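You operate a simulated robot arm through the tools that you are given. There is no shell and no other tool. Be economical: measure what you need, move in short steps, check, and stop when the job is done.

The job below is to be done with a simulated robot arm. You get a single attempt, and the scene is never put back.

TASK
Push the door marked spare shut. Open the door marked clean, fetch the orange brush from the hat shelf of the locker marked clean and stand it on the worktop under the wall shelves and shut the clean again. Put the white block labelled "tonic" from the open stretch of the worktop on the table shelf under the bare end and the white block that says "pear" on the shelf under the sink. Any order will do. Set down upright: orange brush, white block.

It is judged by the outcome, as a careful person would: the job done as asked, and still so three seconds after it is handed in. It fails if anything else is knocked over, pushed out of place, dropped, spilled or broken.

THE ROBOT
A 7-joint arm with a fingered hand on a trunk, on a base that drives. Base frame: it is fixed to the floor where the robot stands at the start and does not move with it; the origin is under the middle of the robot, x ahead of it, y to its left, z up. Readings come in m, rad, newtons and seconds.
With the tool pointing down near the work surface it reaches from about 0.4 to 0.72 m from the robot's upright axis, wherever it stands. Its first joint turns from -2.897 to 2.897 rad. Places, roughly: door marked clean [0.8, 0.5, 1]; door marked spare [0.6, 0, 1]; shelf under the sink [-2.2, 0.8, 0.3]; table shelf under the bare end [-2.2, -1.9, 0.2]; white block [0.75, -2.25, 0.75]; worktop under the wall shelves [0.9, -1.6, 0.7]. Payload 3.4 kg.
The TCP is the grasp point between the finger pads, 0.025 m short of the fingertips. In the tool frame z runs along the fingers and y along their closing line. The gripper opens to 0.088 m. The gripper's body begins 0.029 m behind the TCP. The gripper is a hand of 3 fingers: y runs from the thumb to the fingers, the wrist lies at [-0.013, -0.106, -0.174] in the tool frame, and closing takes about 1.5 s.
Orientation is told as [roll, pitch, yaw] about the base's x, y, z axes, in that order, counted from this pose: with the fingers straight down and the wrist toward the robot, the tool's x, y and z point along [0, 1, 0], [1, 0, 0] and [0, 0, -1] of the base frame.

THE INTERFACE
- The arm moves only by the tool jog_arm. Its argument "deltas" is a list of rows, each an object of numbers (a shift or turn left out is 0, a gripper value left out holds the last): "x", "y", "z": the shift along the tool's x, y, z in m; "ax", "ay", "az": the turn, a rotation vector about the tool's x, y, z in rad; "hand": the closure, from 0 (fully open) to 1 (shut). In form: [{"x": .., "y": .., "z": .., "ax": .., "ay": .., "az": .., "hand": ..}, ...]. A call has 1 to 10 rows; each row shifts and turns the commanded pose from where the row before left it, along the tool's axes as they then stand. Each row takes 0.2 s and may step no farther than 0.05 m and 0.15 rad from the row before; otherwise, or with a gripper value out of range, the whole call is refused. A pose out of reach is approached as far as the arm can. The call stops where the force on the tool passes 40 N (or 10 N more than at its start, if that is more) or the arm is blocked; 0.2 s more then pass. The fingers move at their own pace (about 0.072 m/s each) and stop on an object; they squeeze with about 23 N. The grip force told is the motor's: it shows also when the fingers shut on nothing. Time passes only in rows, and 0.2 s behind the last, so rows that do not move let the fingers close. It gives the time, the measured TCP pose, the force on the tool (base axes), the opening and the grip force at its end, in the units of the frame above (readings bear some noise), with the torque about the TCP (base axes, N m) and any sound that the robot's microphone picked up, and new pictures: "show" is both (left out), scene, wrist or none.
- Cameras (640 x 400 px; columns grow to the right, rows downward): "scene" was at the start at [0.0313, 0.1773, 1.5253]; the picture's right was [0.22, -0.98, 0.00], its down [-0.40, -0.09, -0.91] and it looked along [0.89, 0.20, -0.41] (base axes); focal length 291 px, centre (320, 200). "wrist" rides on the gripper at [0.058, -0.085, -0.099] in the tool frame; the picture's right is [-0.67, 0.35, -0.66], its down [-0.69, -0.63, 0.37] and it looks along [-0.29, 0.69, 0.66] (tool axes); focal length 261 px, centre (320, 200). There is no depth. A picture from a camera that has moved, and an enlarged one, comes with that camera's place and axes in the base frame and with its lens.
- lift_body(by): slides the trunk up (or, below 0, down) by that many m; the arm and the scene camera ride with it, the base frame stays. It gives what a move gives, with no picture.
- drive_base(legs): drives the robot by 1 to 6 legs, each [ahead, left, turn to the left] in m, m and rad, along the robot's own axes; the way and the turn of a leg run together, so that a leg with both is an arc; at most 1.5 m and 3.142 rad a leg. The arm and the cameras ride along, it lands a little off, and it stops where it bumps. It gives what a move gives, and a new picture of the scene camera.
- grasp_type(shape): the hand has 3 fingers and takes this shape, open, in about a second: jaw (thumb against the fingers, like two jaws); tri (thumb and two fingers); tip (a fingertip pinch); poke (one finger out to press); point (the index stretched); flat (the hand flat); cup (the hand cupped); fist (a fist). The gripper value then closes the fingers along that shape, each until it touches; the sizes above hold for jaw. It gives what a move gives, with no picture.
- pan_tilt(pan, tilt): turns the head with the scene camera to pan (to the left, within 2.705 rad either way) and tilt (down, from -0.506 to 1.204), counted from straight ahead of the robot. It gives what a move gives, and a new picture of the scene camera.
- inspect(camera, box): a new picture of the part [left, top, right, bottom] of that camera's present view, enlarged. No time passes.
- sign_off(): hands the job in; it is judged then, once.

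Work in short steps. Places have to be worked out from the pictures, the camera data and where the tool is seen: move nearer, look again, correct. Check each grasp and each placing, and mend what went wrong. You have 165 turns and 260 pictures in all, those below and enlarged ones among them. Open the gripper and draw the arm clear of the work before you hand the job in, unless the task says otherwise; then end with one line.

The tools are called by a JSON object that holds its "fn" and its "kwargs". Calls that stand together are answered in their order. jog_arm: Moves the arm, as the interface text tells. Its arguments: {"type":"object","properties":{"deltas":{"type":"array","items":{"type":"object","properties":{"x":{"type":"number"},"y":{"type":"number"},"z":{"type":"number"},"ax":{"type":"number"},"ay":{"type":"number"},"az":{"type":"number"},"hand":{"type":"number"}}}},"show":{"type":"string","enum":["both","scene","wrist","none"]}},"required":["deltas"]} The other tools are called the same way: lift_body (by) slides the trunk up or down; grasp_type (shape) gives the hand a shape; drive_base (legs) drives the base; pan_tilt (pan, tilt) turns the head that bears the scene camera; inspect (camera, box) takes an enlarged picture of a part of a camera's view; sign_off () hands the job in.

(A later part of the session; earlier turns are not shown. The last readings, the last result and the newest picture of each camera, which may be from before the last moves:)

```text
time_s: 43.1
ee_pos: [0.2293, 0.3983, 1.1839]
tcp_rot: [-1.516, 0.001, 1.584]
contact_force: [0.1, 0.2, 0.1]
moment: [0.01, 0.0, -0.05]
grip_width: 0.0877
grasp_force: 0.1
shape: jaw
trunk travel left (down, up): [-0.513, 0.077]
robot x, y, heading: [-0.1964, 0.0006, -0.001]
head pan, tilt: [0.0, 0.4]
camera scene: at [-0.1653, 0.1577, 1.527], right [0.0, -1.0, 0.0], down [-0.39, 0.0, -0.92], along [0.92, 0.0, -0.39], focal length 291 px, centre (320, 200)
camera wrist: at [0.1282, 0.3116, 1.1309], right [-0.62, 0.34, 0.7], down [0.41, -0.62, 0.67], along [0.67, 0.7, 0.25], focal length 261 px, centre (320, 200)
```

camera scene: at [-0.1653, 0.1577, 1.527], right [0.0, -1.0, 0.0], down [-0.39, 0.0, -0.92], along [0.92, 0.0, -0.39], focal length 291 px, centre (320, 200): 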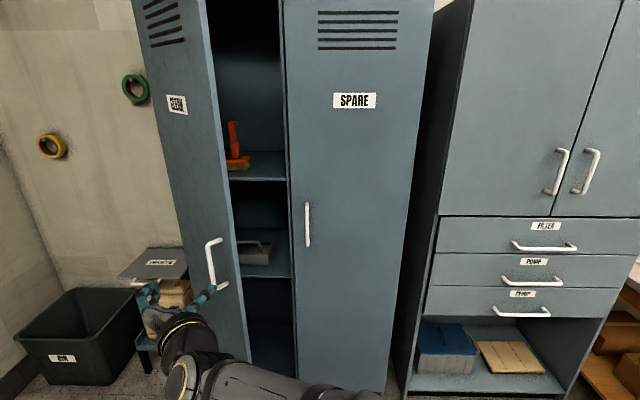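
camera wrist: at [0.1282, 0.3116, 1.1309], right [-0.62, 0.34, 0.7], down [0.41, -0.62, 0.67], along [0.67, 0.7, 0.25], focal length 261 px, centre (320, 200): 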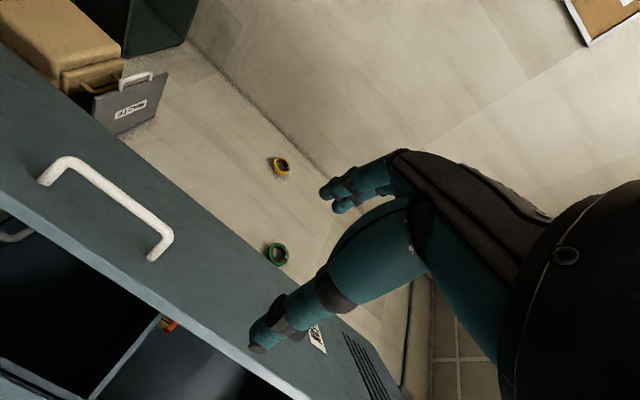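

Hand points ahead again. Raise to z≈1.30, shift right to y≈0.33 to pass inside the door edge (~[0.47,0.42]).

{"fn": "jog_arm", "kwargs": {"deltas": [{"y": -0.035, "x": -0.03}, {"y": -0.035, "x": -0.03}, {"x": -0.03}, {"x": -0.03}, {"z": 0.03}], "show": "none"}}

{"fn": "drive_base", "kwargs": {"legs": [[0.22, 0, 0]]}}

{"fn": "inspect", "kwargs": {"camera": "wrist", "box": [0, 0, 640, 400]}}

```text
time_s: 44.3
ee_pos: [0.265, 0.3279, 1.3002]
tcp_rot: [-1.518, 0.002, 1.581]
contact_force: [0.2, 0.7, 0.3]
moment: [0.02, 0.03, 0.02]
grip_width: 0.0877
grasp_force: 0.0
shape: jaw
trunk travel left (down, up): [-0.513, 0.077]
robot x, y, heading: [-0.1998, -0.0002, 0.001]
head pan, tilt: [0.0, 0.4]
```

```text
time_s: 46.0
ee_pos: [0.486, 0.3259, 1.3001]
tcp_rot: [-1.52, 0.001, 1.58]
contact_force: [-0.6, 0.0, 0.8]
moment: [0.0, -0.03, 0.02]
grip_width: 0.0877
grasp_force: 0.1
shape: jaw
trunk travel left (down, up): [-0.513, 0.077]
robot x, y, heading: [0.0197, -0.002, -0.004]
head pan, tilt: [0.0, 0.4]
camera scene: at [0.0559, 0.1574, 1.527], right [0.0, -1.0, 0.0], down [-0.39, 0.0, -0.92], along [0.92, 0.0, -0.39], focal length 291 px, centre (320, 200)
```

scene: 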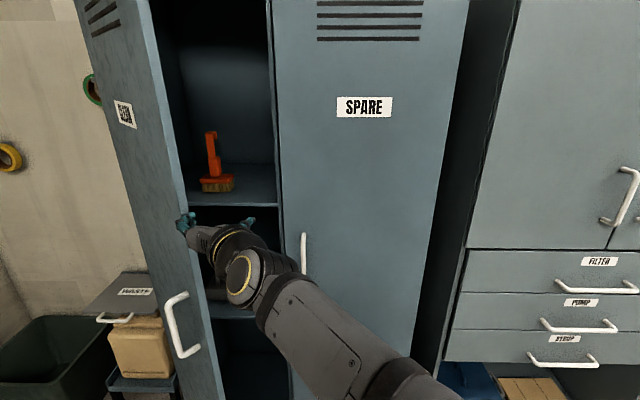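

```text
1.00 times, centred on (320, 200) of wrist (not enlarged: the box is as wide or as high as the picture)
camera zoom: at [0.3842, 0.2396, 1.2475], right [-0.62, 0.34, 0.7], down [0.41, -0.62, 0.67], along [0.67, 0.7, 0.25], focal length 261 px, centre (320, 200)
```

zoom: 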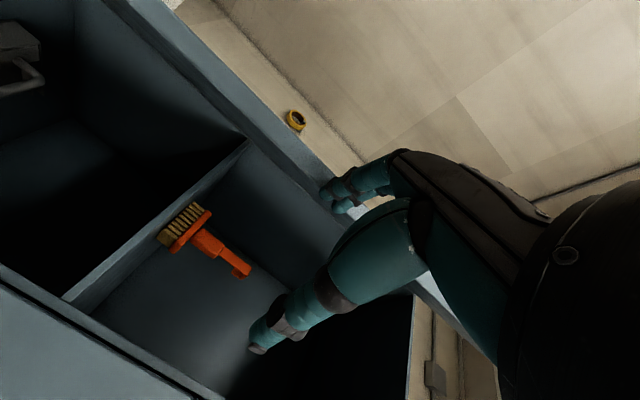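

{"fn": "inspect", "kwargs": {"camera": "scene", "box": [160, 110, 288, 200]}}

```text
4.44 times, centred on (224, 155) of scene
camera zoom: at [0.0559, 0.1574, 1.527], right [0.0, -1.0, 0.0], down [-0.39, 0.0, -0.92], along [0.92, 0.0, -0.39], focal length 1292 px, centre (747, 400)
```

zoom: 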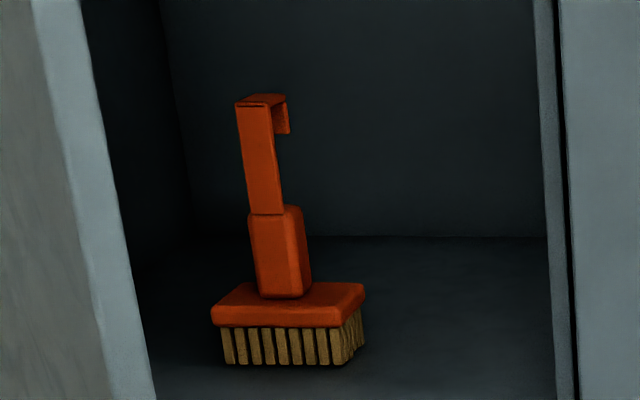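

Brush grip block is at about [0.935, 0.482, z 1.24–1.30]. I'll tilt the fingers ~0.5 rad downward (better for setting down later), then move in.

{"fn": "jog_arm", "kwargs": {"deltas": [{"ay": 0.14}, {"ay": 0.14}, {"ay": 0.14}, {"ay": 0.1}, {"x": -0.03}], "show": "none"}}

{"fn": "drive_base", "kwargs": {"legs": [[0.16, 0, 0]]}}

{"fn": "inspect", "kwargs": {"camera": "wrist", "box": [0, 0, 640, 400]}}

```text
time_s: 47.2
ee_pos: [0.4988, 0.3248, 1.3239]
tcp_rot: [-0.997, 0.003, 1.582]
contact_force: [-7.8, -7.9, -2.5]
moment: [-0.17, 0.06, 0.34]
grip_width: 0.0848
grasp_force: 0.1
shape: jaw
trunk travel left (down, up): [-0.513, 0.077]
robot x, y, heading: [0.0197, 0.0033, -0.002]
head pan, tilt: [0.0, 0.4]
```

```text
time_s: 48.1
ee_pos: [0.52, 0.3155, 1.3269]
tcp_rot: [-0.996, 0.003, 1.577]
contact_force: [-20.8, -26.4, -1.4]
moment: [-0.13, 0.04, 0.56]
grip_width: 0.0769
grasp_force: 0.0
shape: jaw
trunk travel left (down, up): [-0.513, 0.077]
robot x, y, heading: [0.0437, 0.0029, -0.001]
head pan, tilt: [0.0, 0.4]
stopped in leg 1: the force on the tool passed its limit at 46 N (the readings are from after the stop); the commanded pose is now the measured one
camera scene: at [0.0733, 0.1494, 1.5279], right [0.0, -1.0, 0.0], down [-0.39, 0.01, -0.92], along [0.92, 0.0, -0.39], focal length 291 px, centre (320, 200)
```

scene: 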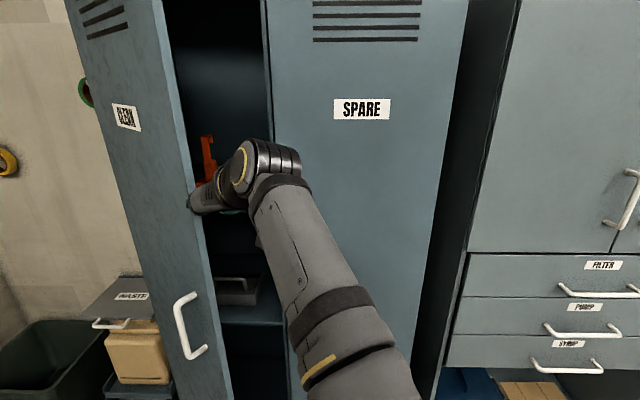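

```text
1.00 times, centred on (320, 200) of wrist (not enlarged: the box is as wide or as high as the picture)
camera zoom: at [0.4059, 0.2286, 1.3327], right [-0.19, 0.35, 0.92], down [0.68, -0.62, 0.38], along [0.7, 0.7, -0.12], focal length 261 px, centre (320, 200)
```

zoom: 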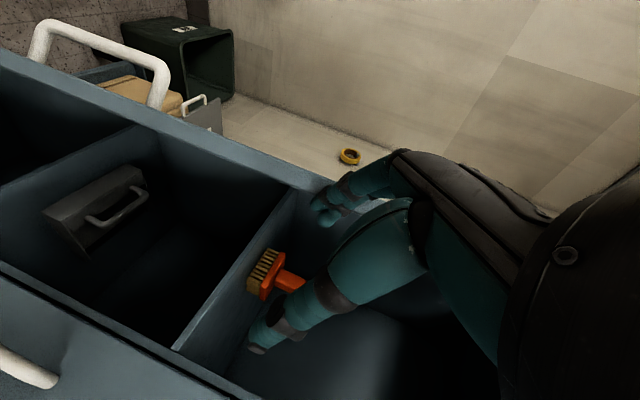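

Fingertips touched the door edge. Back off, narrow the hand, and shift right before entering, then sweep the door wider from inside.

{"fn": "drive_base", "kwargs": {"legs": [[-0.1, 0, 0]]}}

{"fn": "jog_arm", "kwargs": {"deltas": [{"y": -0.04, "hand": 1}, {"y": -0.04}, {}, {}, {}, {}], "show": "none"}}

{"fn": "drive_base", "kwargs": {"legs": [[0.2, 0, 0]]}}

```text
time_s: 49.2
ee_pos: [0.422, 0.3244, 1.3236]
tcp_rot: [-0.996, 0.006, 1.582]
contact_force: [0.7, 0.4, 0.5]
moment: [0.0, -0.03, 0.04]
grip_width: 0.0877
grasp_force: 0.1
shape: jaw
trunk travel left (down, up): [-0.513, 0.077]
robot x, y, heading: [-0.0533, -0.0008, 0.0]
head pan, tilt: [0.0, 0.4]
camera scene: at [-0.023, 0.157, 1.527], right [0.0, -1.0, 0.0], down [-0.39, 0.0, -0.92], along [0.92, 0.0, -0.39], focal length 291 px, centre (320, 200)
```

scene: 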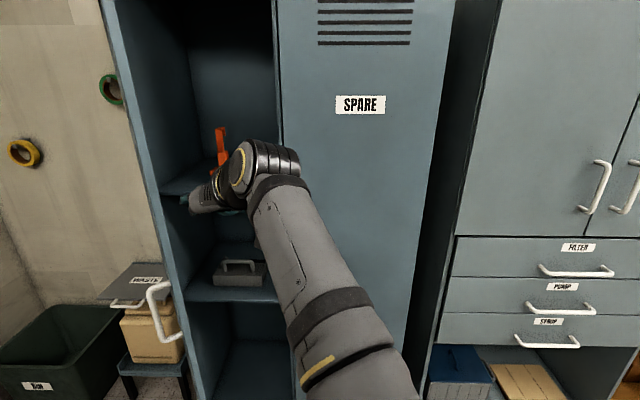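

```text
time_s: 50.6
ee_pos: [0.4241, 0.2473, 1.3268]
tcp_rot: [-0.995, 0.005, 1.583]
contact_force: [0.0, 0.8, -0.9]
moment: [0.0, 0.02, 0.0]
grip_width: 0.0
grasp_force: 23.3
shape: jaw
trunk travel left (down, up): [-0.513, 0.077]
robot x, y, heading: [-0.0562, -0.0004, -0.0]
head pan, tilt: [0.0, 0.4]
```

```text
time_s: 52.2
ee_pos: [0.624, 0.2476, 1.3257]
tcp_rot: [-0.995, 0.006, 1.585]
contact_force: [0.5, -0.5, -0.2]
moment: [-0.02, 0.0, 0.02]
grip_width: 0.0001
grasp_force: 22.8
shape: jaw
trunk travel left (down, up): [-0.513, 0.077]
robot x, y, heading: [0.1406, -0.0001, 0.001]
head pan, tilt: [0.0, 0.4]
camera scene: at [0.1778, 0.1574, 1.527], right [0.0, -1.0, 0.0], down [-0.39, 0.0, -0.92], along [0.92, 0.0, -0.39], focal length 291 px, centre (320, 200)
```

scene: 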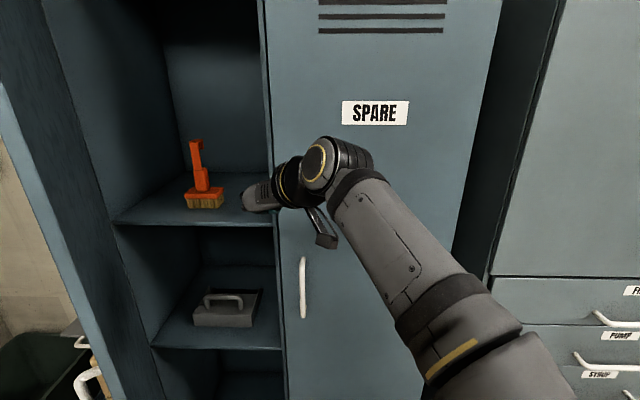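

The door is now swung wide. Brush re-measured at ≈[0.936, 0.486], grip block z≈1.27. Shift base left, open the hand, and line up in front.

{"fn": "drive_base", "kwargs": {"legs": [[0, 0.13, 0]]}}

{"fn": "jog_arm", "kwargs": {"deltas": [{"y": 0.036, "hand": 0}, {"y": 0.036}, {"y": 0.036, "x": 0.02}, {"x": 0.025}, {}, {}], "show": "both"}}

```text
time_s: 53.5
ee_pos: [0.6224, 0.382, 1.3254]
tcp_rot: [-0.995, 0.007, 1.586]
contact_force: [0.0, 0.7, -0.6]
moment: [0.0, 0.0, 0.01]
grip_width: 0.0
grasp_force: 22.8
shape: jaw
trunk travel left (down, up): [-0.513, 0.077]
robot x, y, heading: [0.1468, 0.1303, 0.002]
head pan, tilt: [0.0, 0.4]
camera scene: at [0.1765, 0.2907, 1.5269], right [0.0, -1.0, 0.0], down [-0.39, 0.0, -0.92], along [0.92, 0.0, -0.39], focal length 291 px, centre (320, 200)
```

scene: 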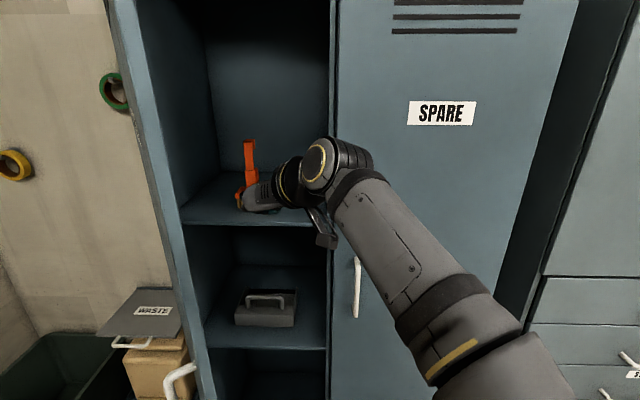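

```text
time_s: 54.9
ee_pos: [0.5935, 0.4886, 1.2847]
tcp_rot: [-0.994, 0.004, 1.586]
contact_force: [-0.2, -0.5, 0.0]
moment: [0.01, -0.02, 0.02]
grip_width: 0.0877
grasp_force: 0.0
shape: jaw
trunk travel left (down, up): [-0.513, 0.077]
robot x, y, heading: [0.1436, 0.1326, 0.008]
head pan, tilt: [0.0, 0.4]
camera scene: at [0.1766, 0.2898, 1.527], right [0.0, -1.0, 0.0], down [-0.39, 0.0, -0.92], along [0.92, 0.0, -0.39], focal length 291 px, centre (320, 200)
camera wrist: at [0.4814, 0.4001, 1.2912], right [-0.19, 0.35, 0.92], down [0.69, -0.62, 0.38], along [0.7, 0.7, -0.12], focal length 261 px, centre (320, 200)
```

scene: 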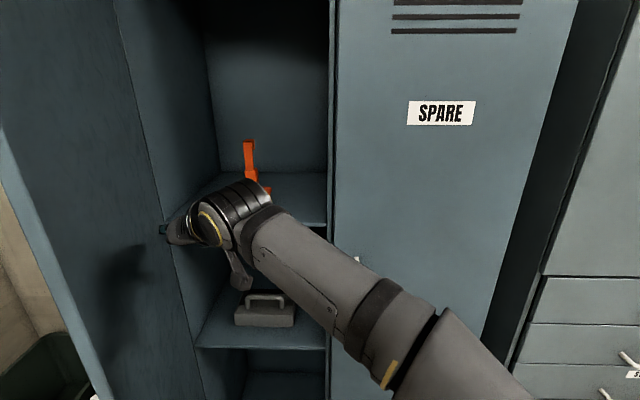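
wrist: 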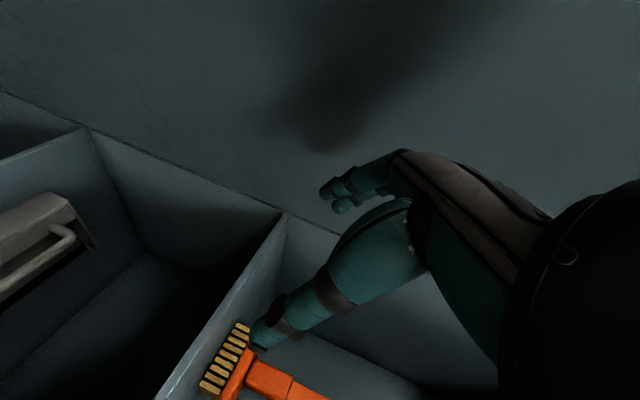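

Brush confirmed at y≈0.48. Extend the arm straight forward 0.12, trimming y.

{"fn": "jog_arm", "kwargs": {"deltas": [{"y": -0.006, "z": 0.034, "x": -0.02}, {"z": 0.034, "x": -0.02}, {"z": 0.034, "x": -0.02}], "show": "none"}}

{"fn": "drive_base", "kwargs": {"legs": [[0.12, 0, 0]]}}

{"fn": "inspect", "kwargs": {"camera": "wrist", "box": [0, 0, 640, 400]}}

```text
time_s: 55.7
ee_pos: [0.7173, 0.4863, 1.2817]
tcp_rot: [-0.996, 0.007, 1.588]
contact_force: [0.3, -0.1, -0.5]
moment: [-0.03, -0.01, 0.01]
grip_width: 0.0878
grasp_force: 0.2
shape: jaw
trunk travel left (down, up): [-0.513, 0.077]
robot x, y, heading: [0.1441, 0.1305, 0.002]
head pan, tilt: [0.0, 0.4]
```

```text
time_s: 56.9
ee_pos: [0.8352, 0.4868, 1.2829]
tcp_rot: [-0.997, 0.004, 1.589]
contact_force: [-0.3, 1.1, -1.1]
moment: [0.0, 0.01, 0.0]
grip_width: 0.0877
grasp_force: 0.1
shape: jaw
trunk travel left (down, up): [-0.513, 0.077]
robot x, y, heading: [0.2589, 0.1331, 0.01]
head pan, tilt: [0.0, 0.4]
camera scene: at [0.2946, 0.2905, 1.527], right [0.01, -1.0, 0.0], down [-0.39, 0.0, -0.92], along [0.92, 0.01, -0.39], focal length 291 px, centre (320, 200)
```

scene: 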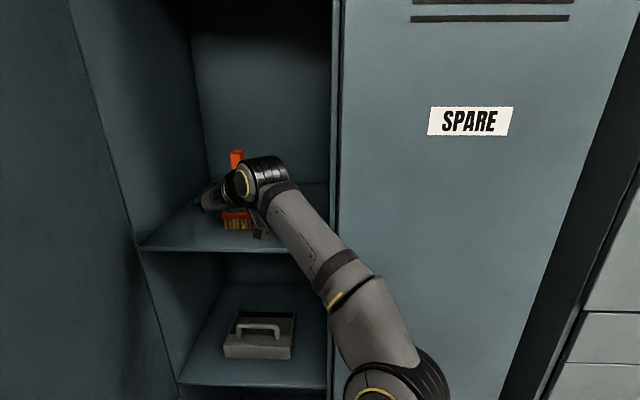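

```text
1.00 times, centred on (320, 200) of wrist (not enlarged: the box is as wide or as high as the picture)
camera zoom: at [0.7217, 0.3989, 1.2883], right [-0.19, 0.35, 0.92], down [0.69, -0.61, 0.38], along [0.7, 0.71, -0.13], focal length 261 px, centre (320, 200)
```

zoom: 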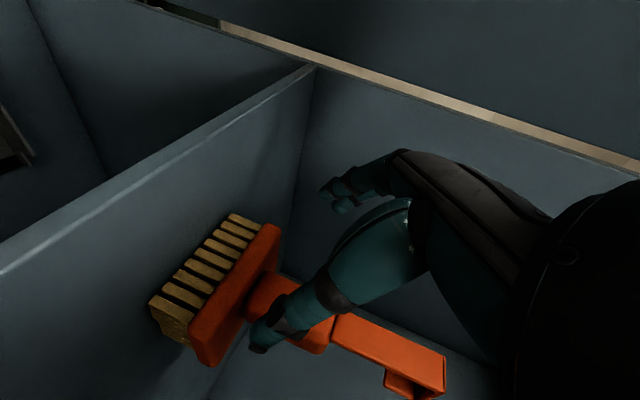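

Aligned (brush y≈0.487, TCP y 0.487). Advance to x≈0.93.

{"fn": "drive_base", "kwargs": {"legs": [[0.065, 0, 0]]}}

{"fn": "jog_arm", "kwargs": {"deltas": [{"z": 0.021, "x": -0.01}], "show": "wrist"}}

```text
time_s: 57.9
ee_pos: [0.8989, 0.4879, 1.2815]
tcp_rot: [-0.994, 0.008, 1.59]
contact_force: [0.2, 0.1, -0.1]
moment: [-0.02, 0.01, 0.03]
grip_width: 0.0877
grasp_force: 0.0
shape: jaw
trunk travel left (down, up): [-0.513, 0.077]
robot x, y, heading: [0.3213, 0.1331, 0.003]
head pan, tilt: [0.0, 0.4]
camera scene: at [0.3595, 0.2909, 1.527], right [0.01, -1.0, 0.0], down [-0.39, 0.0, -0.92], along [0.92, 0.01, -0.39], focal length 291 px, centre (320, 200)
```

scene: 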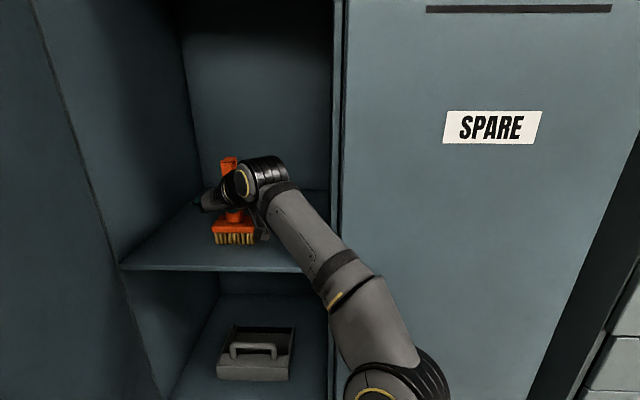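

```text
time_s: 58.3
ee_pos: [0.9092, 0.4872, 1.2796]
tcp_rot: [-0.997, 0.005, 1.588]
contact_force: [0.0, 0.1, 0.7]
moment: [0.0, 0.0, -0.02]
grip_width: 0.0878
grasp_force: 0.1
shape: jaw
out of reach, approached as far as the arm can: row 1
trunk travel left (down, up): [-0.513, 0.077]
robot x, y, heading: [0.3251, 0.1336, 0.007]
head pan, tilt: [0.0, 0.4]
camera wrist: at [0.7963, 0.3997, 1.2865], right [-0.19, 0.35, 0.92], down [0.69, -0.61, 0.38], along [0.7, 0.71, -0.12], focal length 261 px, centre (320, 200)
```

wrist: 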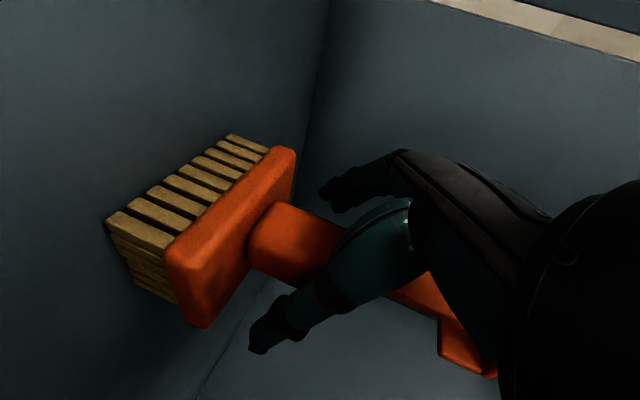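

The grip block now sits between thumb and fingers (est. x≈0.92). One more centimetre, then close.

{"fn": "drive_base", "kwargs": {"legs": [[0.015, 0, 0]]}}

{"fn": "jog_arm", "kwargs": {"deltas": [{"hand": 1}, {}, {}, {}, {}, {}, {}], "show": "both"}}

```text
time_s: 59.1
ee_pos: [0.9259, 0.4897, 1.2788]
tcp_rot: [-0.994, 0.006, 1.589]
contact_force: [0.2, 0.0, 0.1]
moment: [-0.02, -0.01, 0.0]
grip_width: 0.088
grasp_force: 0.0
shape: jaw
trunk travel left (down, up): [-0.513, 0.077]
robot x, y, heading: [0.3415, 0.1371, 0.01]
head pan, tilt: [0.0, 0.4]
camera scene: at [0.3741, 0.291, 1.527], right [0.01, -1.0, 0.0], down [-0.39, 0.0, -0.92], along [0.92, 0.01, -0.39], focal length 291 px, centre (320, 200)
```

scene: 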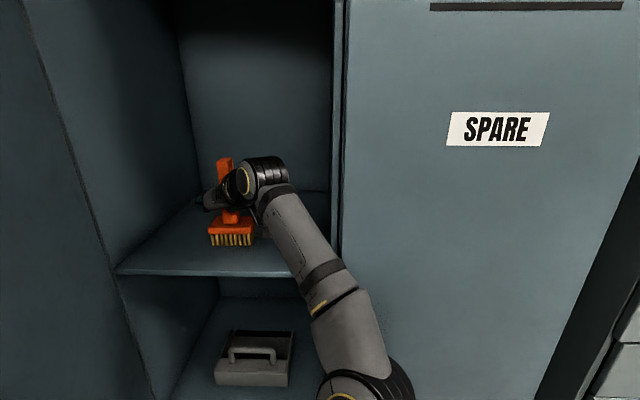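

```text
time_s: 60.7
ee_pos: [0.9253, 0.4896, 1.2796]
tcp_rot: [-0.996, 0.007, 1.589]
contact_force: [-0.4, -0.2, -0.7]
moment: [0.04, 0.03, 0.02]
grip_width: 0.0158
grasp_force: 23.1
shape: jaw
trunk travel left (down, up): [-0.513, 0.077]
robot x, y, heading: [0.343, 0.135, 0.008]
head pan, tilt: [0.0, 0.4]
camera scene: at [0.3734, 0.291, 1.527], right [0.01, -1.0, 0.0], down [-0.39, 0.0, -0.92], along [0.92, 0.01, -0.39], focal length 291 px, centre (320, 200)
camera wrist: at [0.8119, 0.4003, 1.2859], right [-0.19, 0.35, 0.92], down [0.69, -0.61, 0.38], along [0.7, 0.71, -0.13], focal length 261 px, centre (320, 200)
```

scene: 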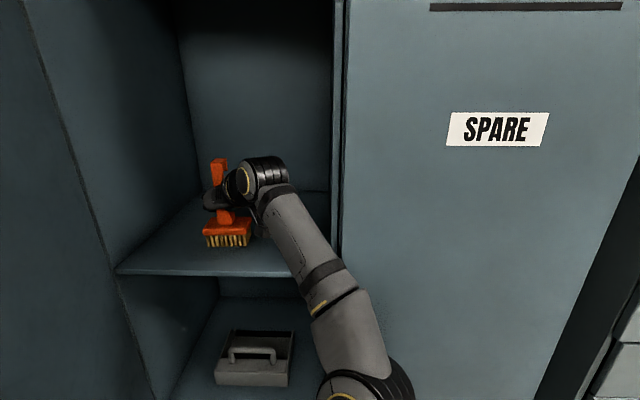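
wrist: 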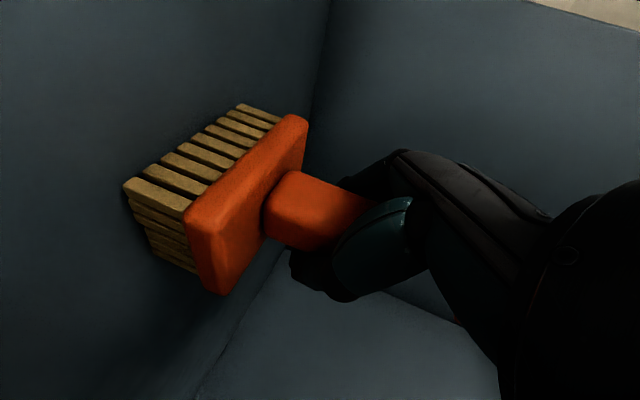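

Gripped (width 0.016). Lift ~5 cm and check.

{"fn": "jog_arm", "kwargs": {"deltas": [{"x": -0.021, "z": -0.014}, {"x": -0.021, "z": -0.014}], "show": "both"}}

```text
time_s: 61.3
ee_pos: [0.9146, 0.4848, 1.2895]
tcp_rot: [-0.995, 0.006, 1.589]
contact_force: [0.9, 0.0, -1.9]
moment: [-0.04, -0.01, 0.0]
grip_width: 0.0163
grasp_force: 23.4
shape: jaw
out of reach, approached as far as the arm can: row 1, 2
trunk travel left (down, up): [-0.513, 0.077]
robot x, y, heading: [0.3357, 0.1343, 0.012]
head pan, tilt: [0.0, 0.4]
camera scene: at [0.3736, 0.2912, 1.527], right [0.01, -1.0, 0.0], down [-0.39, 0.0, -0.92], along [0.92, 0.01, -0.39], focal length 291 px, centre (320, 200)
camera wrist: at [0.8024, 0.3973, 1.295], right [-0.19, 0.35, 0.92], down [0.69, -0.61, 0.38], along [0.7, 0.71, -0.13], focal length 261 px, centre (320, 200)
```

scene: 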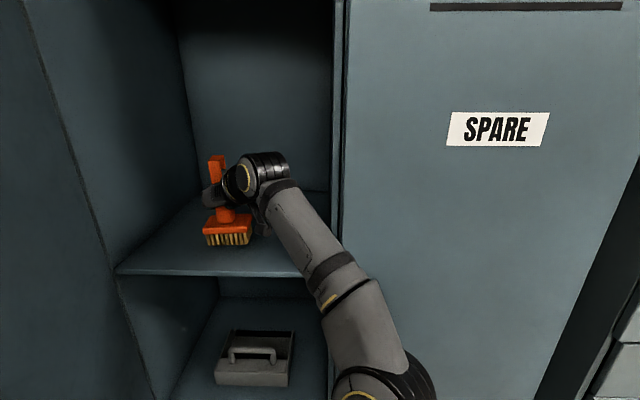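
wrist: 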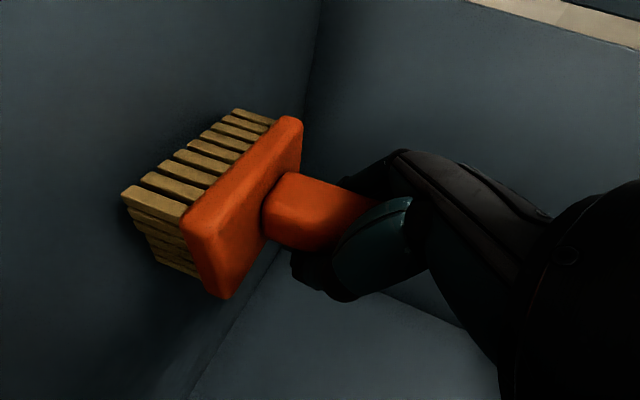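

The arm is at its reach edge; use the trunk to lift 6 cm, then back out.

{"fn": "lift_body", "kwargs": {"by": 0.06}}

{"fn": "drive_base", "kwargs": {"legs": [[-0.3, -0.03, 0]]}}

```text
time_s: 62.3
ee_pos: [0.9152, 0.4841, 1.3498]
tcp_rot: [-0.995, 0.007, 1.588]
contact_force: [0.4, -0.1, -1.4]
moment: [0.0, -0.01, 0.02]
grip_width: 0.0161
grasp_force: 22.8
shape: jaw
trunk travel left (down, up): [-0.573, 0.017]
robot x, y, heading: [0.3422, 0.1386, 0.011]
head pan, tilt: [0.0, 0.4]
```

```text
time_s: 64.3
ee_pos: [0.6203, 0.446, 1.35]
tcp_rot: [-0.995, 0.008, 1.575]
contact_force: [0.3, 0.5, -1.0]
moment: [-0.01, -0.03, 0.01]
grip_width: 0.0159
grasp_force: 22.8
shape: jaw
trunk travel left (down, up): [-0.573, 0.017]
robot x, y, heading: [0.041, 0.1044, -0.013]
head pan, tilt: [0.0, 0.4]
camera scene: at [0.0754, 0.2597, 1.587], right [-0.01, -1.0, 0.0], down [-0.39, 0.0, -0.92], along [0.92, -0.01, -0.39], focal length 291 px, centre (320, 200)
```

scene: 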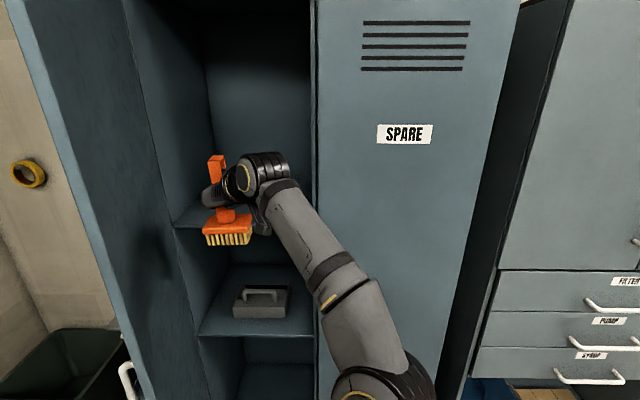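

Brush is held and out. Drive back, strafe right to face the worktop, and look at it.

{"fn": "drive_base", "kwargs": {"legs": [[-0.45, 0, 0.013], [0, -1.0, 0], [0, -0.6, 0]]}}

{"fn": "pan_tilt", "kwargs": {"pan": -0.2, "tilt": 0.5}}

```text
time_s: 74.9
ee_pos: [0.1705, -1.1396, 1.3494]
tcp_rot: [-0.994, 0.008, 1.602]
contact_force: [1.1, -0.8, -0.7]
moment: [-0.01, -0.03, -0.02]
grip_width: 0.0161
grasp_force: 23.0
shape: jaw
trunk travel left (down, up): [-0.573, 0.017]
robot x, y, heading: [-0.3958, -1.498, 0.018]
head pan, tilt: [0.0, 0.4]
camera scene: at [-0.3684, -1.3398, 1.587], right [0.02, -1.0, 0.0], down [-0.39, -0.01, -0.92], along [0.92, 0.02, -0.39], focal length 291 px, centre (320, 200)
```

scene: 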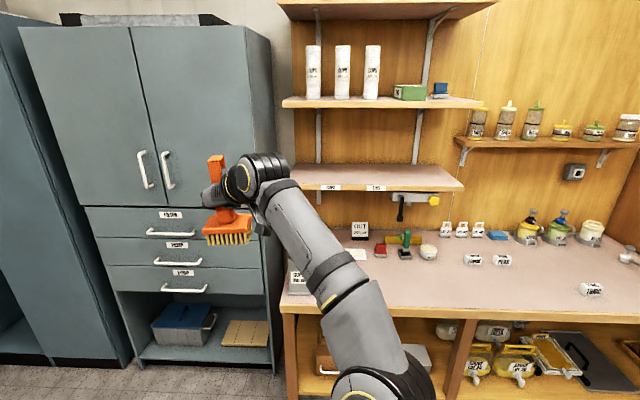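

```text
time_s: 75.6
ee_pos: [0.1703, -1.1374, 1.3489]
tcp_rot: [-0.994, 0.008, 1.603]
contact_force: [0.4, 0.7, -1.5]
moment: [0.01, -0.02, 0.03]
grip_width: 0.0162
grasp_force: 23.1
shape: jaw
trunk travel left (down, up): [-0.573, 0.017]
robot x, y, heading: [-0.3966, -1.5024, 0.015]
head pan, tilt: [-0.201, 0.499]
camera scene: at [-0.3715, -1.3575, 1.5779], right [-0.18, -0.98, 0.0], down [-0.47, 0.09, -0.88], along [0.86, -0.16, -0.48], focal length 291 px, centre (320, 200)
```

scene: 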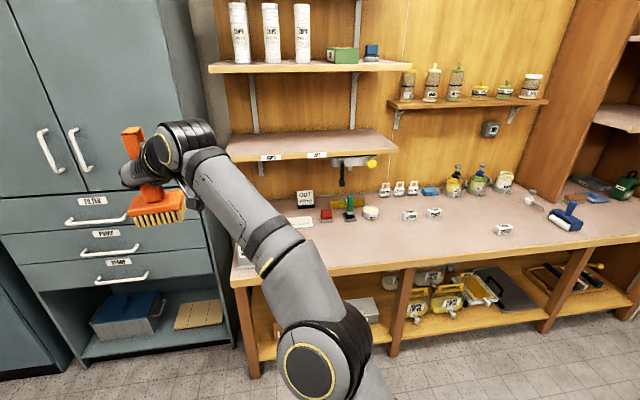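

{"fn": "inspect", "kwargs": {"camera": "scene", "box": [220, 140, 420, 265]}}

{"fn": "inspect", "kwargs": {"camera": "scene", "box": [380, 150, 580, 275]}}

```text
3.20 times, centred on (320, 202) of scene
camera zoom: at [-0.3715, -1.3575, 1.5779], right [-0.18, -0.98, 0.0], down [-0.47, 0.09, -0.88], along [0.86, -0.16, -0.48], focal length 930 px, centre (320, 192)
```

zoom: 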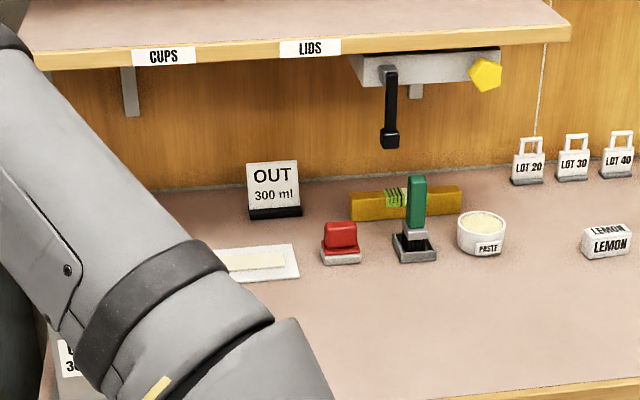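

```text
3.20 times, centred on (480, 212) of scene
camera zoom: at [-0.3715, -1.3575, 1.5779], right [-0.18, -0.98, 0.0], down [-0.47, 0.09, -0.88], along [0.86, -0.16, -0.48], focal length 930 px, centre (-192, 160)
```

zoom: 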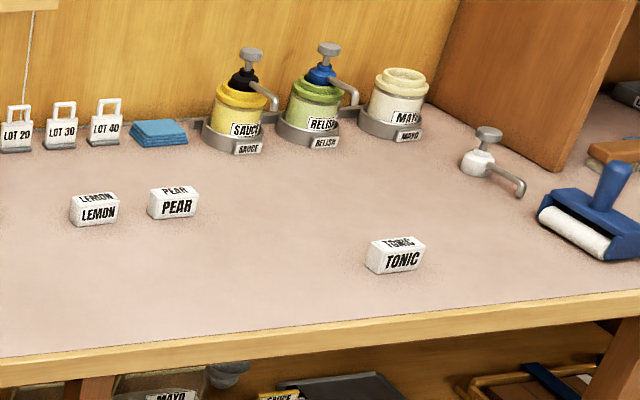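

Pear, tonic and lemon blocks are readable; free space for the brush is in front of the red/green items around y≈-1.69. Worktop is about 0.74 high. Lower the trunk, strafe right, and look closer.

{"fn": "lift_body", "kwargs": {"by": -0.35}}

{"fn": "drive_base", "kwargs": {"legs": [[0, -0.55, -0.015]]}}

{"fn": "pan_tilt", "kwargs": {"pan": 0.25, "tilt": 0.45}}

```text
time_s: 79.1
ee_pos: [0.1707, -1.1381, 0.9977]
tcp_rot: [-0.994, 0.009, 1.603]
contact_force: [0.0, 0.1, -1.8]
moment: [0.05, -0.06, 0.01]
grip_width: 0.016
grasp_force: 23.0
shape: jaw
trunk travel left (down, up): [-0.223, 0.367]
robot x, y, heading: [-0.4008, -1.5015, 0.019]
head pan, tilt: [-0.201, 0.499]
```

```text
time_s: 82.2
ee_pos: [0.1816, -1.6959, 0.9984]
tcp_rot: [-0.994, 0.007, 1.591]
contact_force: [-0.3, 0.1, -1.4]
moment: [-0.01, -0.04, -0.01]
grip_width: 0.0162
grasp_force: 23.1
shape: jaw
trunk travel left (down, up): [-0.223, 0.367]
robot x, y, heading: [-0.388, -2.0487, 0.006]
head pan, tilt: [-0.201, 0.499]
camera scene: at [-0.362, -1.9094, 1.2278], right [-0.19, -0.98, 0.0], down [-0.47, 0.09, -0.88], along [0.86, -0.17, -0.48], focal length 291 px, centre (320, 200)
```

scene: 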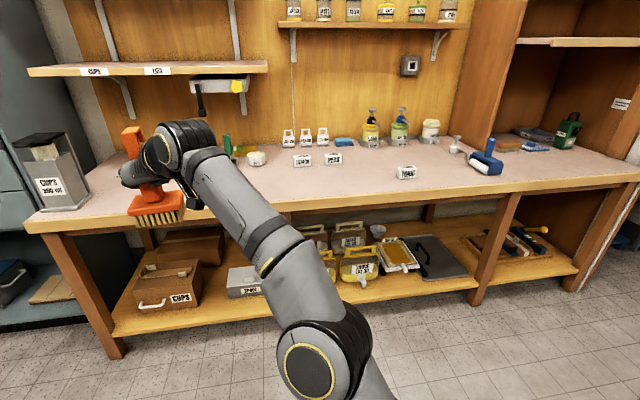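

```text
time_s: 83.1
ee_pos: [0.1827, -1.6955, 0.9998]
tcp_rot: [-0.994, 0.007, 1.592]
contact_force: [-0.4, 0.4, -1.7]
moment: [-0.01, 0.0, 0.01]
grip_width: 0.016
grasp_force: 22.7
shape: jaw
trunk travel left (down, up): [-0.223, 0.367]
robot x, y, heading: [-0.39, -2.0492, 0.008]
head pan, tilt: [0.25, 0.45]
camera scene: at [-0.3625, -1.8687, 1.2323], right [0.25, -0.97, 0.0], down [-0.42, -0.11, -0.9], along [0.87, 0.23, -0.44], focal length 291 px, centre (320, 200)
```

scene: 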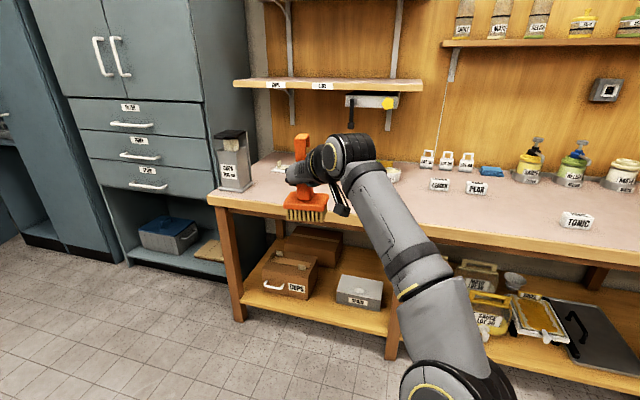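

Triangulated worktop height ≈0.745; pear at ≈[0.83,-2.20], tonic ≈[0.62,-2.46]. Bring the held brush in front of the robot for better reach, shifting the base left to compensate.

{"fn": "jog_arm", "kwargs": {"deltas": [{"y": -0.04}, {"y": -0.04}, {"y": -0.04}, {"y": -0.04}, {"y": -0.04}], "show": "none"}}

{"fn": "drive_base", "kwargs": {"legs": [[0, 0.2, -0.008], [0.3, 0, 0]]}}

```text
time_s: 84.3
ee_pos: [0.1861, -1.8982, 0.999]
tcp_rot: [-0.996, 0.007, 1.592]
contact_force: [1.0, -0.2, -1.9]
moment: [0.02, -0.01, -0.03]
grip_width: 0.0162
grasp_force: 22.9
shape: jaw
trunk travel left (down, up): [-0.223, 0.367]
robot x, y, heading: [-0.3915, -2.0504, 0.006]
head pan, tilt: [0.25, 0.45]
```

```text
time_s: 87.5
ee_pos: [0.4778, -1.71, 0.9984]
tcp_rot: [-0.994, 0.006, 1.581]
contact_force: [-0.3, -0.5, -2.2]
moment: [0.0, 0.01, 0.0]
grip_width: 0.0159
grasp_force: 22.9
shape: jaw
trunk travel left (down, up): [-0.223, 0.367]
robot x, y, heading: [-0.0989, -1.8536, -0.0]
head pan, tilt: [0.25, 0.45]
camera scene: at [-0.0709, -1.675, 1.2323], right [0.25, -0.97, 0.0], down [-0.42, -0.11, -0.9], along [0.87, 0.22, -0.44], focal length 291 px, centre (320, 200)
```

scene: 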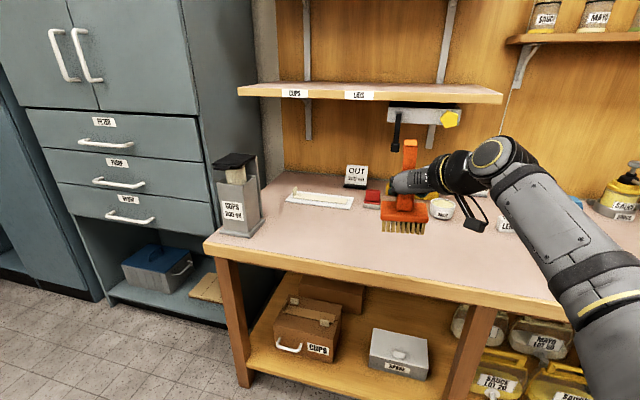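

The area in front of the red/green items is clear; shelf front edge is at x≈0.84. Target brush spot ≈[0.785,-1.66]. Drive ahead 0.2 and extend.

{"fn": "drive_base", "kwargs": {"legs": [[0.2, 0.03, 0]]}}

{"fn": "jog_arm", "kwargs": {"deltas": [{"z": 0.03, "x": -0.018}, {"z": 0.03, "x": -0.018}, {"z": 0.03, "x": -0.018}], "show": "both"}}

```text
time_s: 89.1
ee_pos: [0.678, -1.683, 1.0001]
tcp_rot: [-0.994, 0.007, 1.578]
contact_force: [-0.2, 0.2, -1.5]
moment: [0.01, -0.01, 0.0]
grip_width: 0.0162
grasp_force: 22.8
shape: jaw
trunk travel left (down, up): [-0.223, 0.367]
robot x, y, heading: [0.0954, -1.8259, -0.006]
head pan, tilt: [0.25, 0.45]
camera scene: at [0.1295, -1.6464, 1.2323], right [0.24, -0.97, 0.0], down [-0.42, -0.11, -0.9], along [0.87, 0.22, -0.44], focal length 291 px, centre (320, 200)
```

scene: 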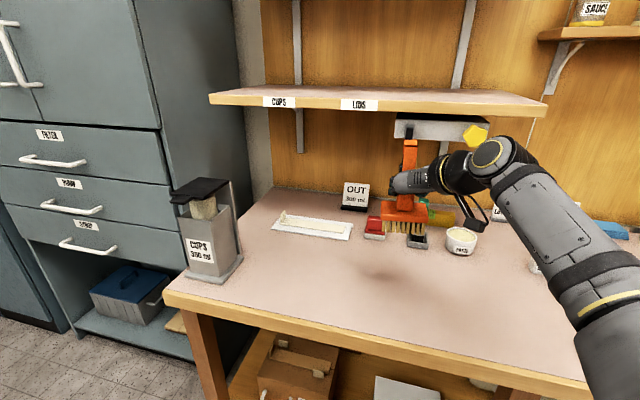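

```text
time_s: 89.9
ee_pos: [0.7533, -1.6812, 0.9849]
tcp_rot: [-0.991, 0.008, 1.579]
contact_force: [-1.2, 0.3, -1.7]
moment: [0.0, -0.03, -0.02]
grip_width: 0.0162
grasp_force: 22.8
shape: jaw
out of reach, approached as far as the arm can: row 3
trunk travel left (down, up): [-0.223, 0.367]
robot x, y, heading: [0.0971, -1.8269, -0.006]
head pan, tilt: [0.25, 0.45]
camera scene: at [0.1299, -1.6462, 1.2323], right [0.24, -0.97, 0.0], down [-0.42, -0.11, -0.9], along [0.87, 0.22, -0.44], focal length 291 px, centre (320, 200)
camera wrist: at [0.6393, -1.7681, 0.9914], right [-0.19, 0.35, 0.92], down [0.69, -0.62, 0.38], along [0.7, 0.7, -0.13], focal length 261 px, centre (320, 200)
```

scene: 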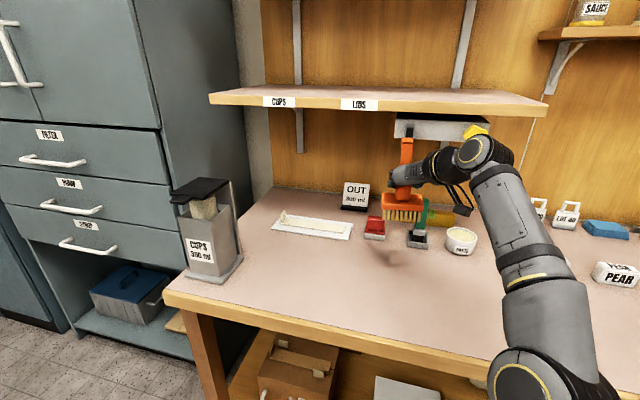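
wrist: 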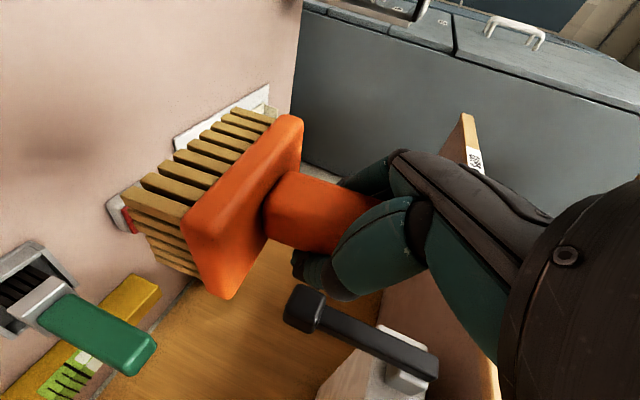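

Spot in front is clear (item fronts at x≥0.87). Nudge the base ahead 2 cm and lower the trunk 12 cm, then feel down.

{"fn": "drive_base", "kwargs": {"legs": [[0.02, 0, 0.006]]}}

{"fn": "lift_body", "kwargs": {"by": -0.12}}

{"fn": "pan_tilt", "kwargs": {"pan": 0.1, "tilt": 0.45}}

```text
time_s: 90.7
ee_pos: [0.7706, -1.6774, 0.9858]
tcp_rot: [-0.995, 0.007, 1.586]
contact_force: [-0.3, 0.1, -1.7]
moment: [-0.01, 0.02, 0.03]
grip_width: 0.0162
grasp_force: 23.0
shape: jaw
trunk travel left (down, up): [-0.223, 0.367]
robot x, y, heading: [0.1198, -1.8305, 0.006]
head pan, tilt: [0.25, 0.45]
camera scene: at [0.1482, -1.6462, 1.2323], right [0.25, -0.97, 0.0], down [-0.42, -0.11, -0.9], along [0.87, 0.22, -0.44], focal length 291 px, centre (320, 200)
```

scene: 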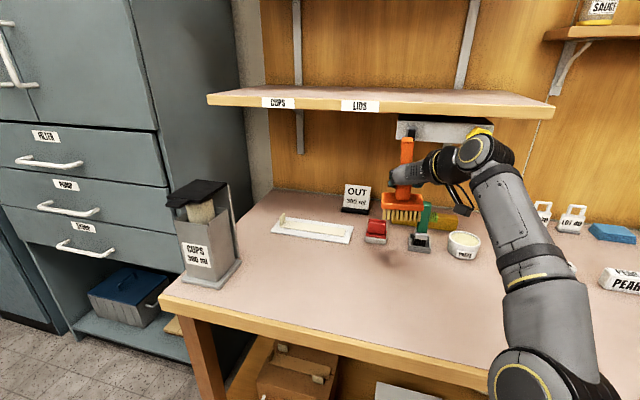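

```text
time_s: 92.2
ee_pos: [0.7719, -1.6784, 0.8662]
tcp_rot: [-0.996, 0.008, 1.584]
contact_force: [0.4, -0.3, -1.1]
moment: [0.02, -0.03, 0.0]
grip_width: 0.0164
grasp_force: 22.5
shape: jaw
trunk travel left (down, up): [-0.103, 0.487]
robot x, y, heading: [0.1164, -1.8243, -0.002]
head pan, tilt: [0.25, 0.45]
```

```text
time_s: 92.9
ee_pos: [0.7712, -1.6784, 0.8661]
tcp_rot: [-0.995, 0.007, 1.585]
contact_force: [-0.1, 0.2, -1.2]
moment: [-0.02, -0.04, -0.02]
grip_width: 0.0159
grasp_force: 22.2
shape: jaw
trunk travel left (down, up): [-0.103, 0.487]
robot x, y, heading: [0.1196, -1.8278, 0.006]
head pan, tilt: [0.099, 0.45]
camera scene: at [0.1507, -1.6597, 1.1123], right [0.1, -0.99, 0.0], down [-0.43, -0.04, -0.9], along [0.9, 0.09, -0.44], focal length 291 px, centre (320, 200)
```

scene: 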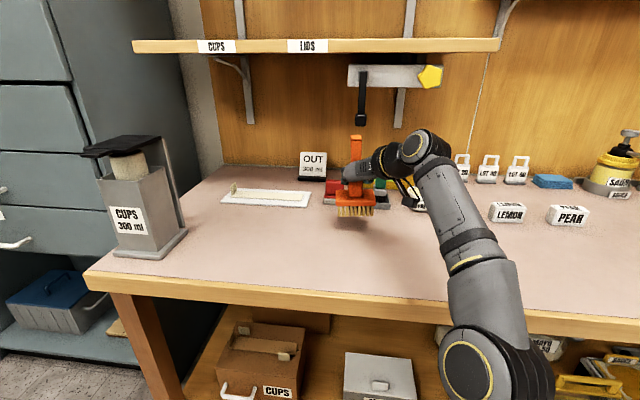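

Feel down in small steps.

{"fn": "jog_arm", "kwargs": {"deltas": [{"x": 0.0084, "z": 0.0054}, {"x": 0.0067, "z": 0.0044}, {}], "show": "none"}}

{"fn": "inspect", "kwargs": {"camera": "scene", "box": [280, 120, 440, 220]}}

```text
time_s: 93.7
ee_pos: [0.7707, -1.678, 0.849]
tcp_rot: [-0.996, 0.006, 1.585]
contact_force: [0.1, 0.6, -1.7]
moment: [0.02, -0.03, 0.0]
grip_width: 0.0163
grasp_force: 22.8
shape: jaw
trunk travel left (down, up): [-0.103, 0.487]
robot x, y, heading: [0.1182, -1.8267, 0.003]
head pan, tilt: [0.099, 0.45]
```

```text
4.00 times, centred on (360, 170) of scene
camera zoom: at [0.1507, -1.6598, 1.1123], right [0.1, -0.99, 0.0], down [-0.43, -0.04, -0.9], along [0.9, 0.09, -0.44], focal length 1163 px, centre (160, 320)
```

zoom: 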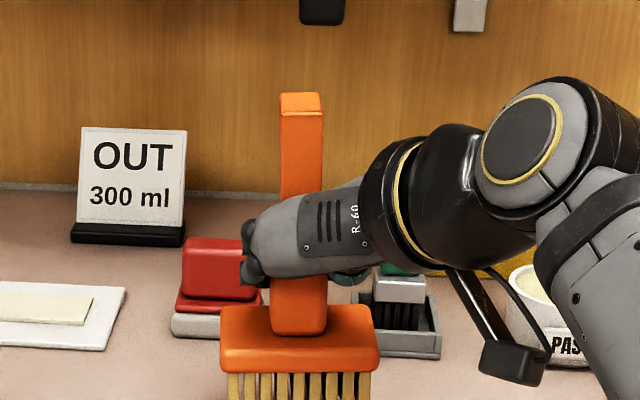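

{"fn": "jog_arm", "kwargs": {"deltas": [{"x": 0.005, "z": 0.0033}, {"x": 0.0034, "z": 0.0022}, {}], "show": "none"}}

{"fn": "inspect", "kwargs": {"camera": "scene", "box": [280, 150, 440, 250]}}

```text
time_s: 94.5
ee_pos: [0.7711, -1.6752, 0.8385]
tcp_rot: [-0.995, 0.006, 1.584]
contact_force: [-0.3, 0.0, -1.1]
moment: [-0.01, 0.01, 0.01]
grip_width: 0.0161
grasp_force: 22.8
shape: jaw
trunk travel left (down, up): [-0.103, 0.487]
robot x, y, heading: [0.1175, -1.8267, 0.002]
head pan, tilt: [0.099, 0.45]
```

```text
4.00 times, centred on (360, 200) of scene
camera zoom: at [0.1507, -1.6598, 1.1123], right [0.1, -0.99, 0.0], down [-0.43, -0.04, -0.9], along [0.9, 0.09, -0.44], focal length 1163 px, centre (160, 200)
```

zoom: 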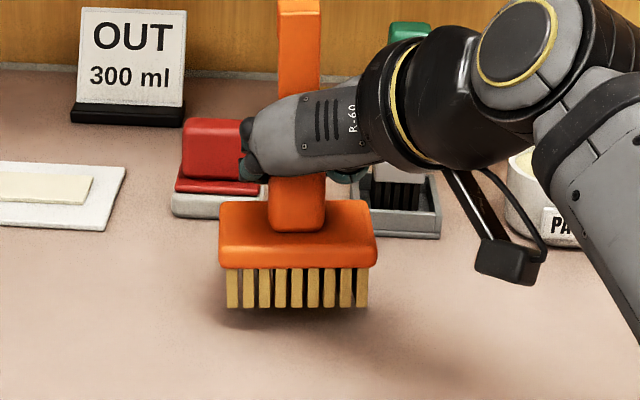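

{"fn": "jog_arm", "kwargs": {"deltas": [{"x": 0.0025, "z": 0.0016}, {"x": 0.0025, "z": 0.0016}, {}], "show": "none"}}

{"fn": "jog_arm", "kwargs": {"deltas": [{"x": 0.0025, "z": 0.0016}, {}], "show": "none"}}

{"fn": "inspect", "kwargs": {"camera": "scene", "box": [280, 150, 440, 250]}}

```text
time_s: 95.3
ee_pos: [0.7706, -1.6765, 0.832]
tcp_rot: [-0.997, 0.008, 1.585]
contact_force: [-0.7, -0.1, -1.3]
moment: [-0.01, 0.0, 0.0]
grip_width: 0.0162
grasp_force: 23.1
shape: jaw
trunk travel left (down, up): [-0.103, 0.487]
robot x, y, heading: [0.1182, -1.826, 0.005]
head pan, tilt: [0.099, 0.45]
```

```text
time_s: 95.9
ee_pos: [0.7722, -1.6776, 0.8286]
tcp_rot: [-0.995, 0.006, 1.586]
contact_force: [0.3, -0.3, -1.3]
moment: [-0.04, -0.02, 0.02]
grip_width: 0.0163
grasp_force: 22.8
shape: jaw
trunk travel left (down, up): [-0.103, 0.487]
robot x, y, heading: [0.1203, -1.8238, 0.003]
head pan, tilt: [0.099, 0.45]
```

```text
4.00 times, centred on (360, 200) of scene
camera zoom: at [0.1507, -1.6598, 1.1123], right [0.1, -0.99, 0.0], down [-0.43, -0.04, -0.9], along [0.9, 0.09, -0.44], focal length 1163 px, centre (160, 200)
```

zoom: 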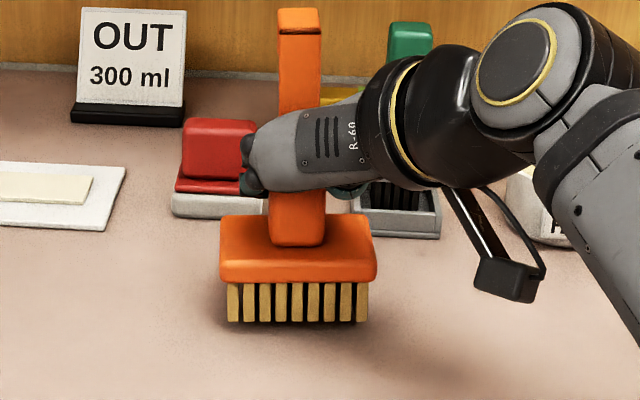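

Bristles nearly at the surface; continue in 3 mm steps until force appears.

{"fn": "jog_arm", "kwargs": {"deltas": [{"x": 0.0025, "z": 0.0016}, {}], "show": "none"}}

{"fn": "jog_arm", "kwargs": {"deltas": [{"x": 0.0025, "z": 0.0016}, {}], "show": "none"}}

{"fn": "jog_arm", "kwargs": {"deltas": [{"x": 0.0025, "z": 0.0016}, {}], "show": "none"}}

{"fn": "inspect", "kwargs": {"camera": "scene", "box": [280, 150, 440, 250]}}

```text
time_s: 96.5
ee_pos: [0.7706, -1.678, 0.8271]
tcp_rot: [-0.995, 0.007, 1.587]
contact_force: [-0.5, -0.1, -0.7]
moment: [0.0, -0.01, -0.01]
grip_width: 0.0161
grasp_force: 23.1
shape: jaw
trunk travel left (down, up): [-0.103, 0.487]
robot x, y, heading: [0.1214, -1.8276, -0.0]
head pan, tilt: [0.099, 0.45]
```

```text
time_s: 97.1
ee_pos: [0.7712, -1.6787, 0.8247]
tcp_rot: [-0.995, 0.005, 1.585]
contact_force: [0.0, 0.0, -1.5]
moment: [0.02, -0.04, -0.03]
grip_width: 0.0161
grasp_force: 22.9
shape: jaw
trunk travel left (down, up): [-0.103, 0.487]
robot x, y, heading: [0.1168, -1.8289, -0.0]
head pan, tilt: [0.099, 0.45]
```

```text
time_s: 97.7
ee_pos: [0.77, -1.6797, 0.8217]
tcp_rot: [-0.995, 0.006, 1.583]
contact_force: [0.3, -1.8, -1.2]
moment: [0.03, 0.0, -0.01]
grip_width: 0.016
grasp_force: 22.9
shape: jaw
trunk travel left (down, up): [-0.103, 0.487]
robot x, y, heading: [0.1191, -1.8285, 0.002]
head pan, tilt: [0.099, 0.45]
```

```text
4.00 times, centred on (360, 200) of scene
camera zoom: at [0.1506, -1.6598, 1.1124], right [0.1, -0.99, 0.0], down [-0.43, -0.04, -0.9], along [0.9, 0.09, -0.44], focal length 1163 px, centre (160, 200)
```

zoom: 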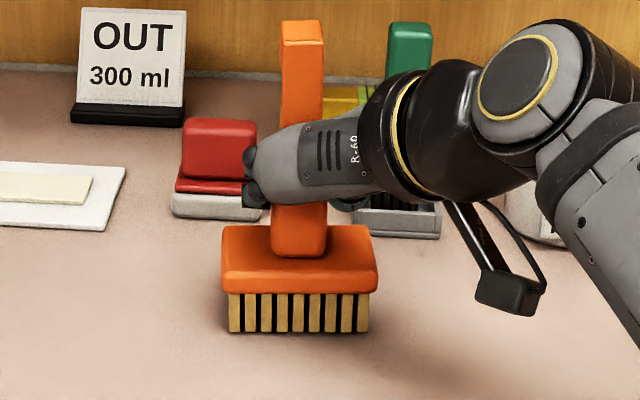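

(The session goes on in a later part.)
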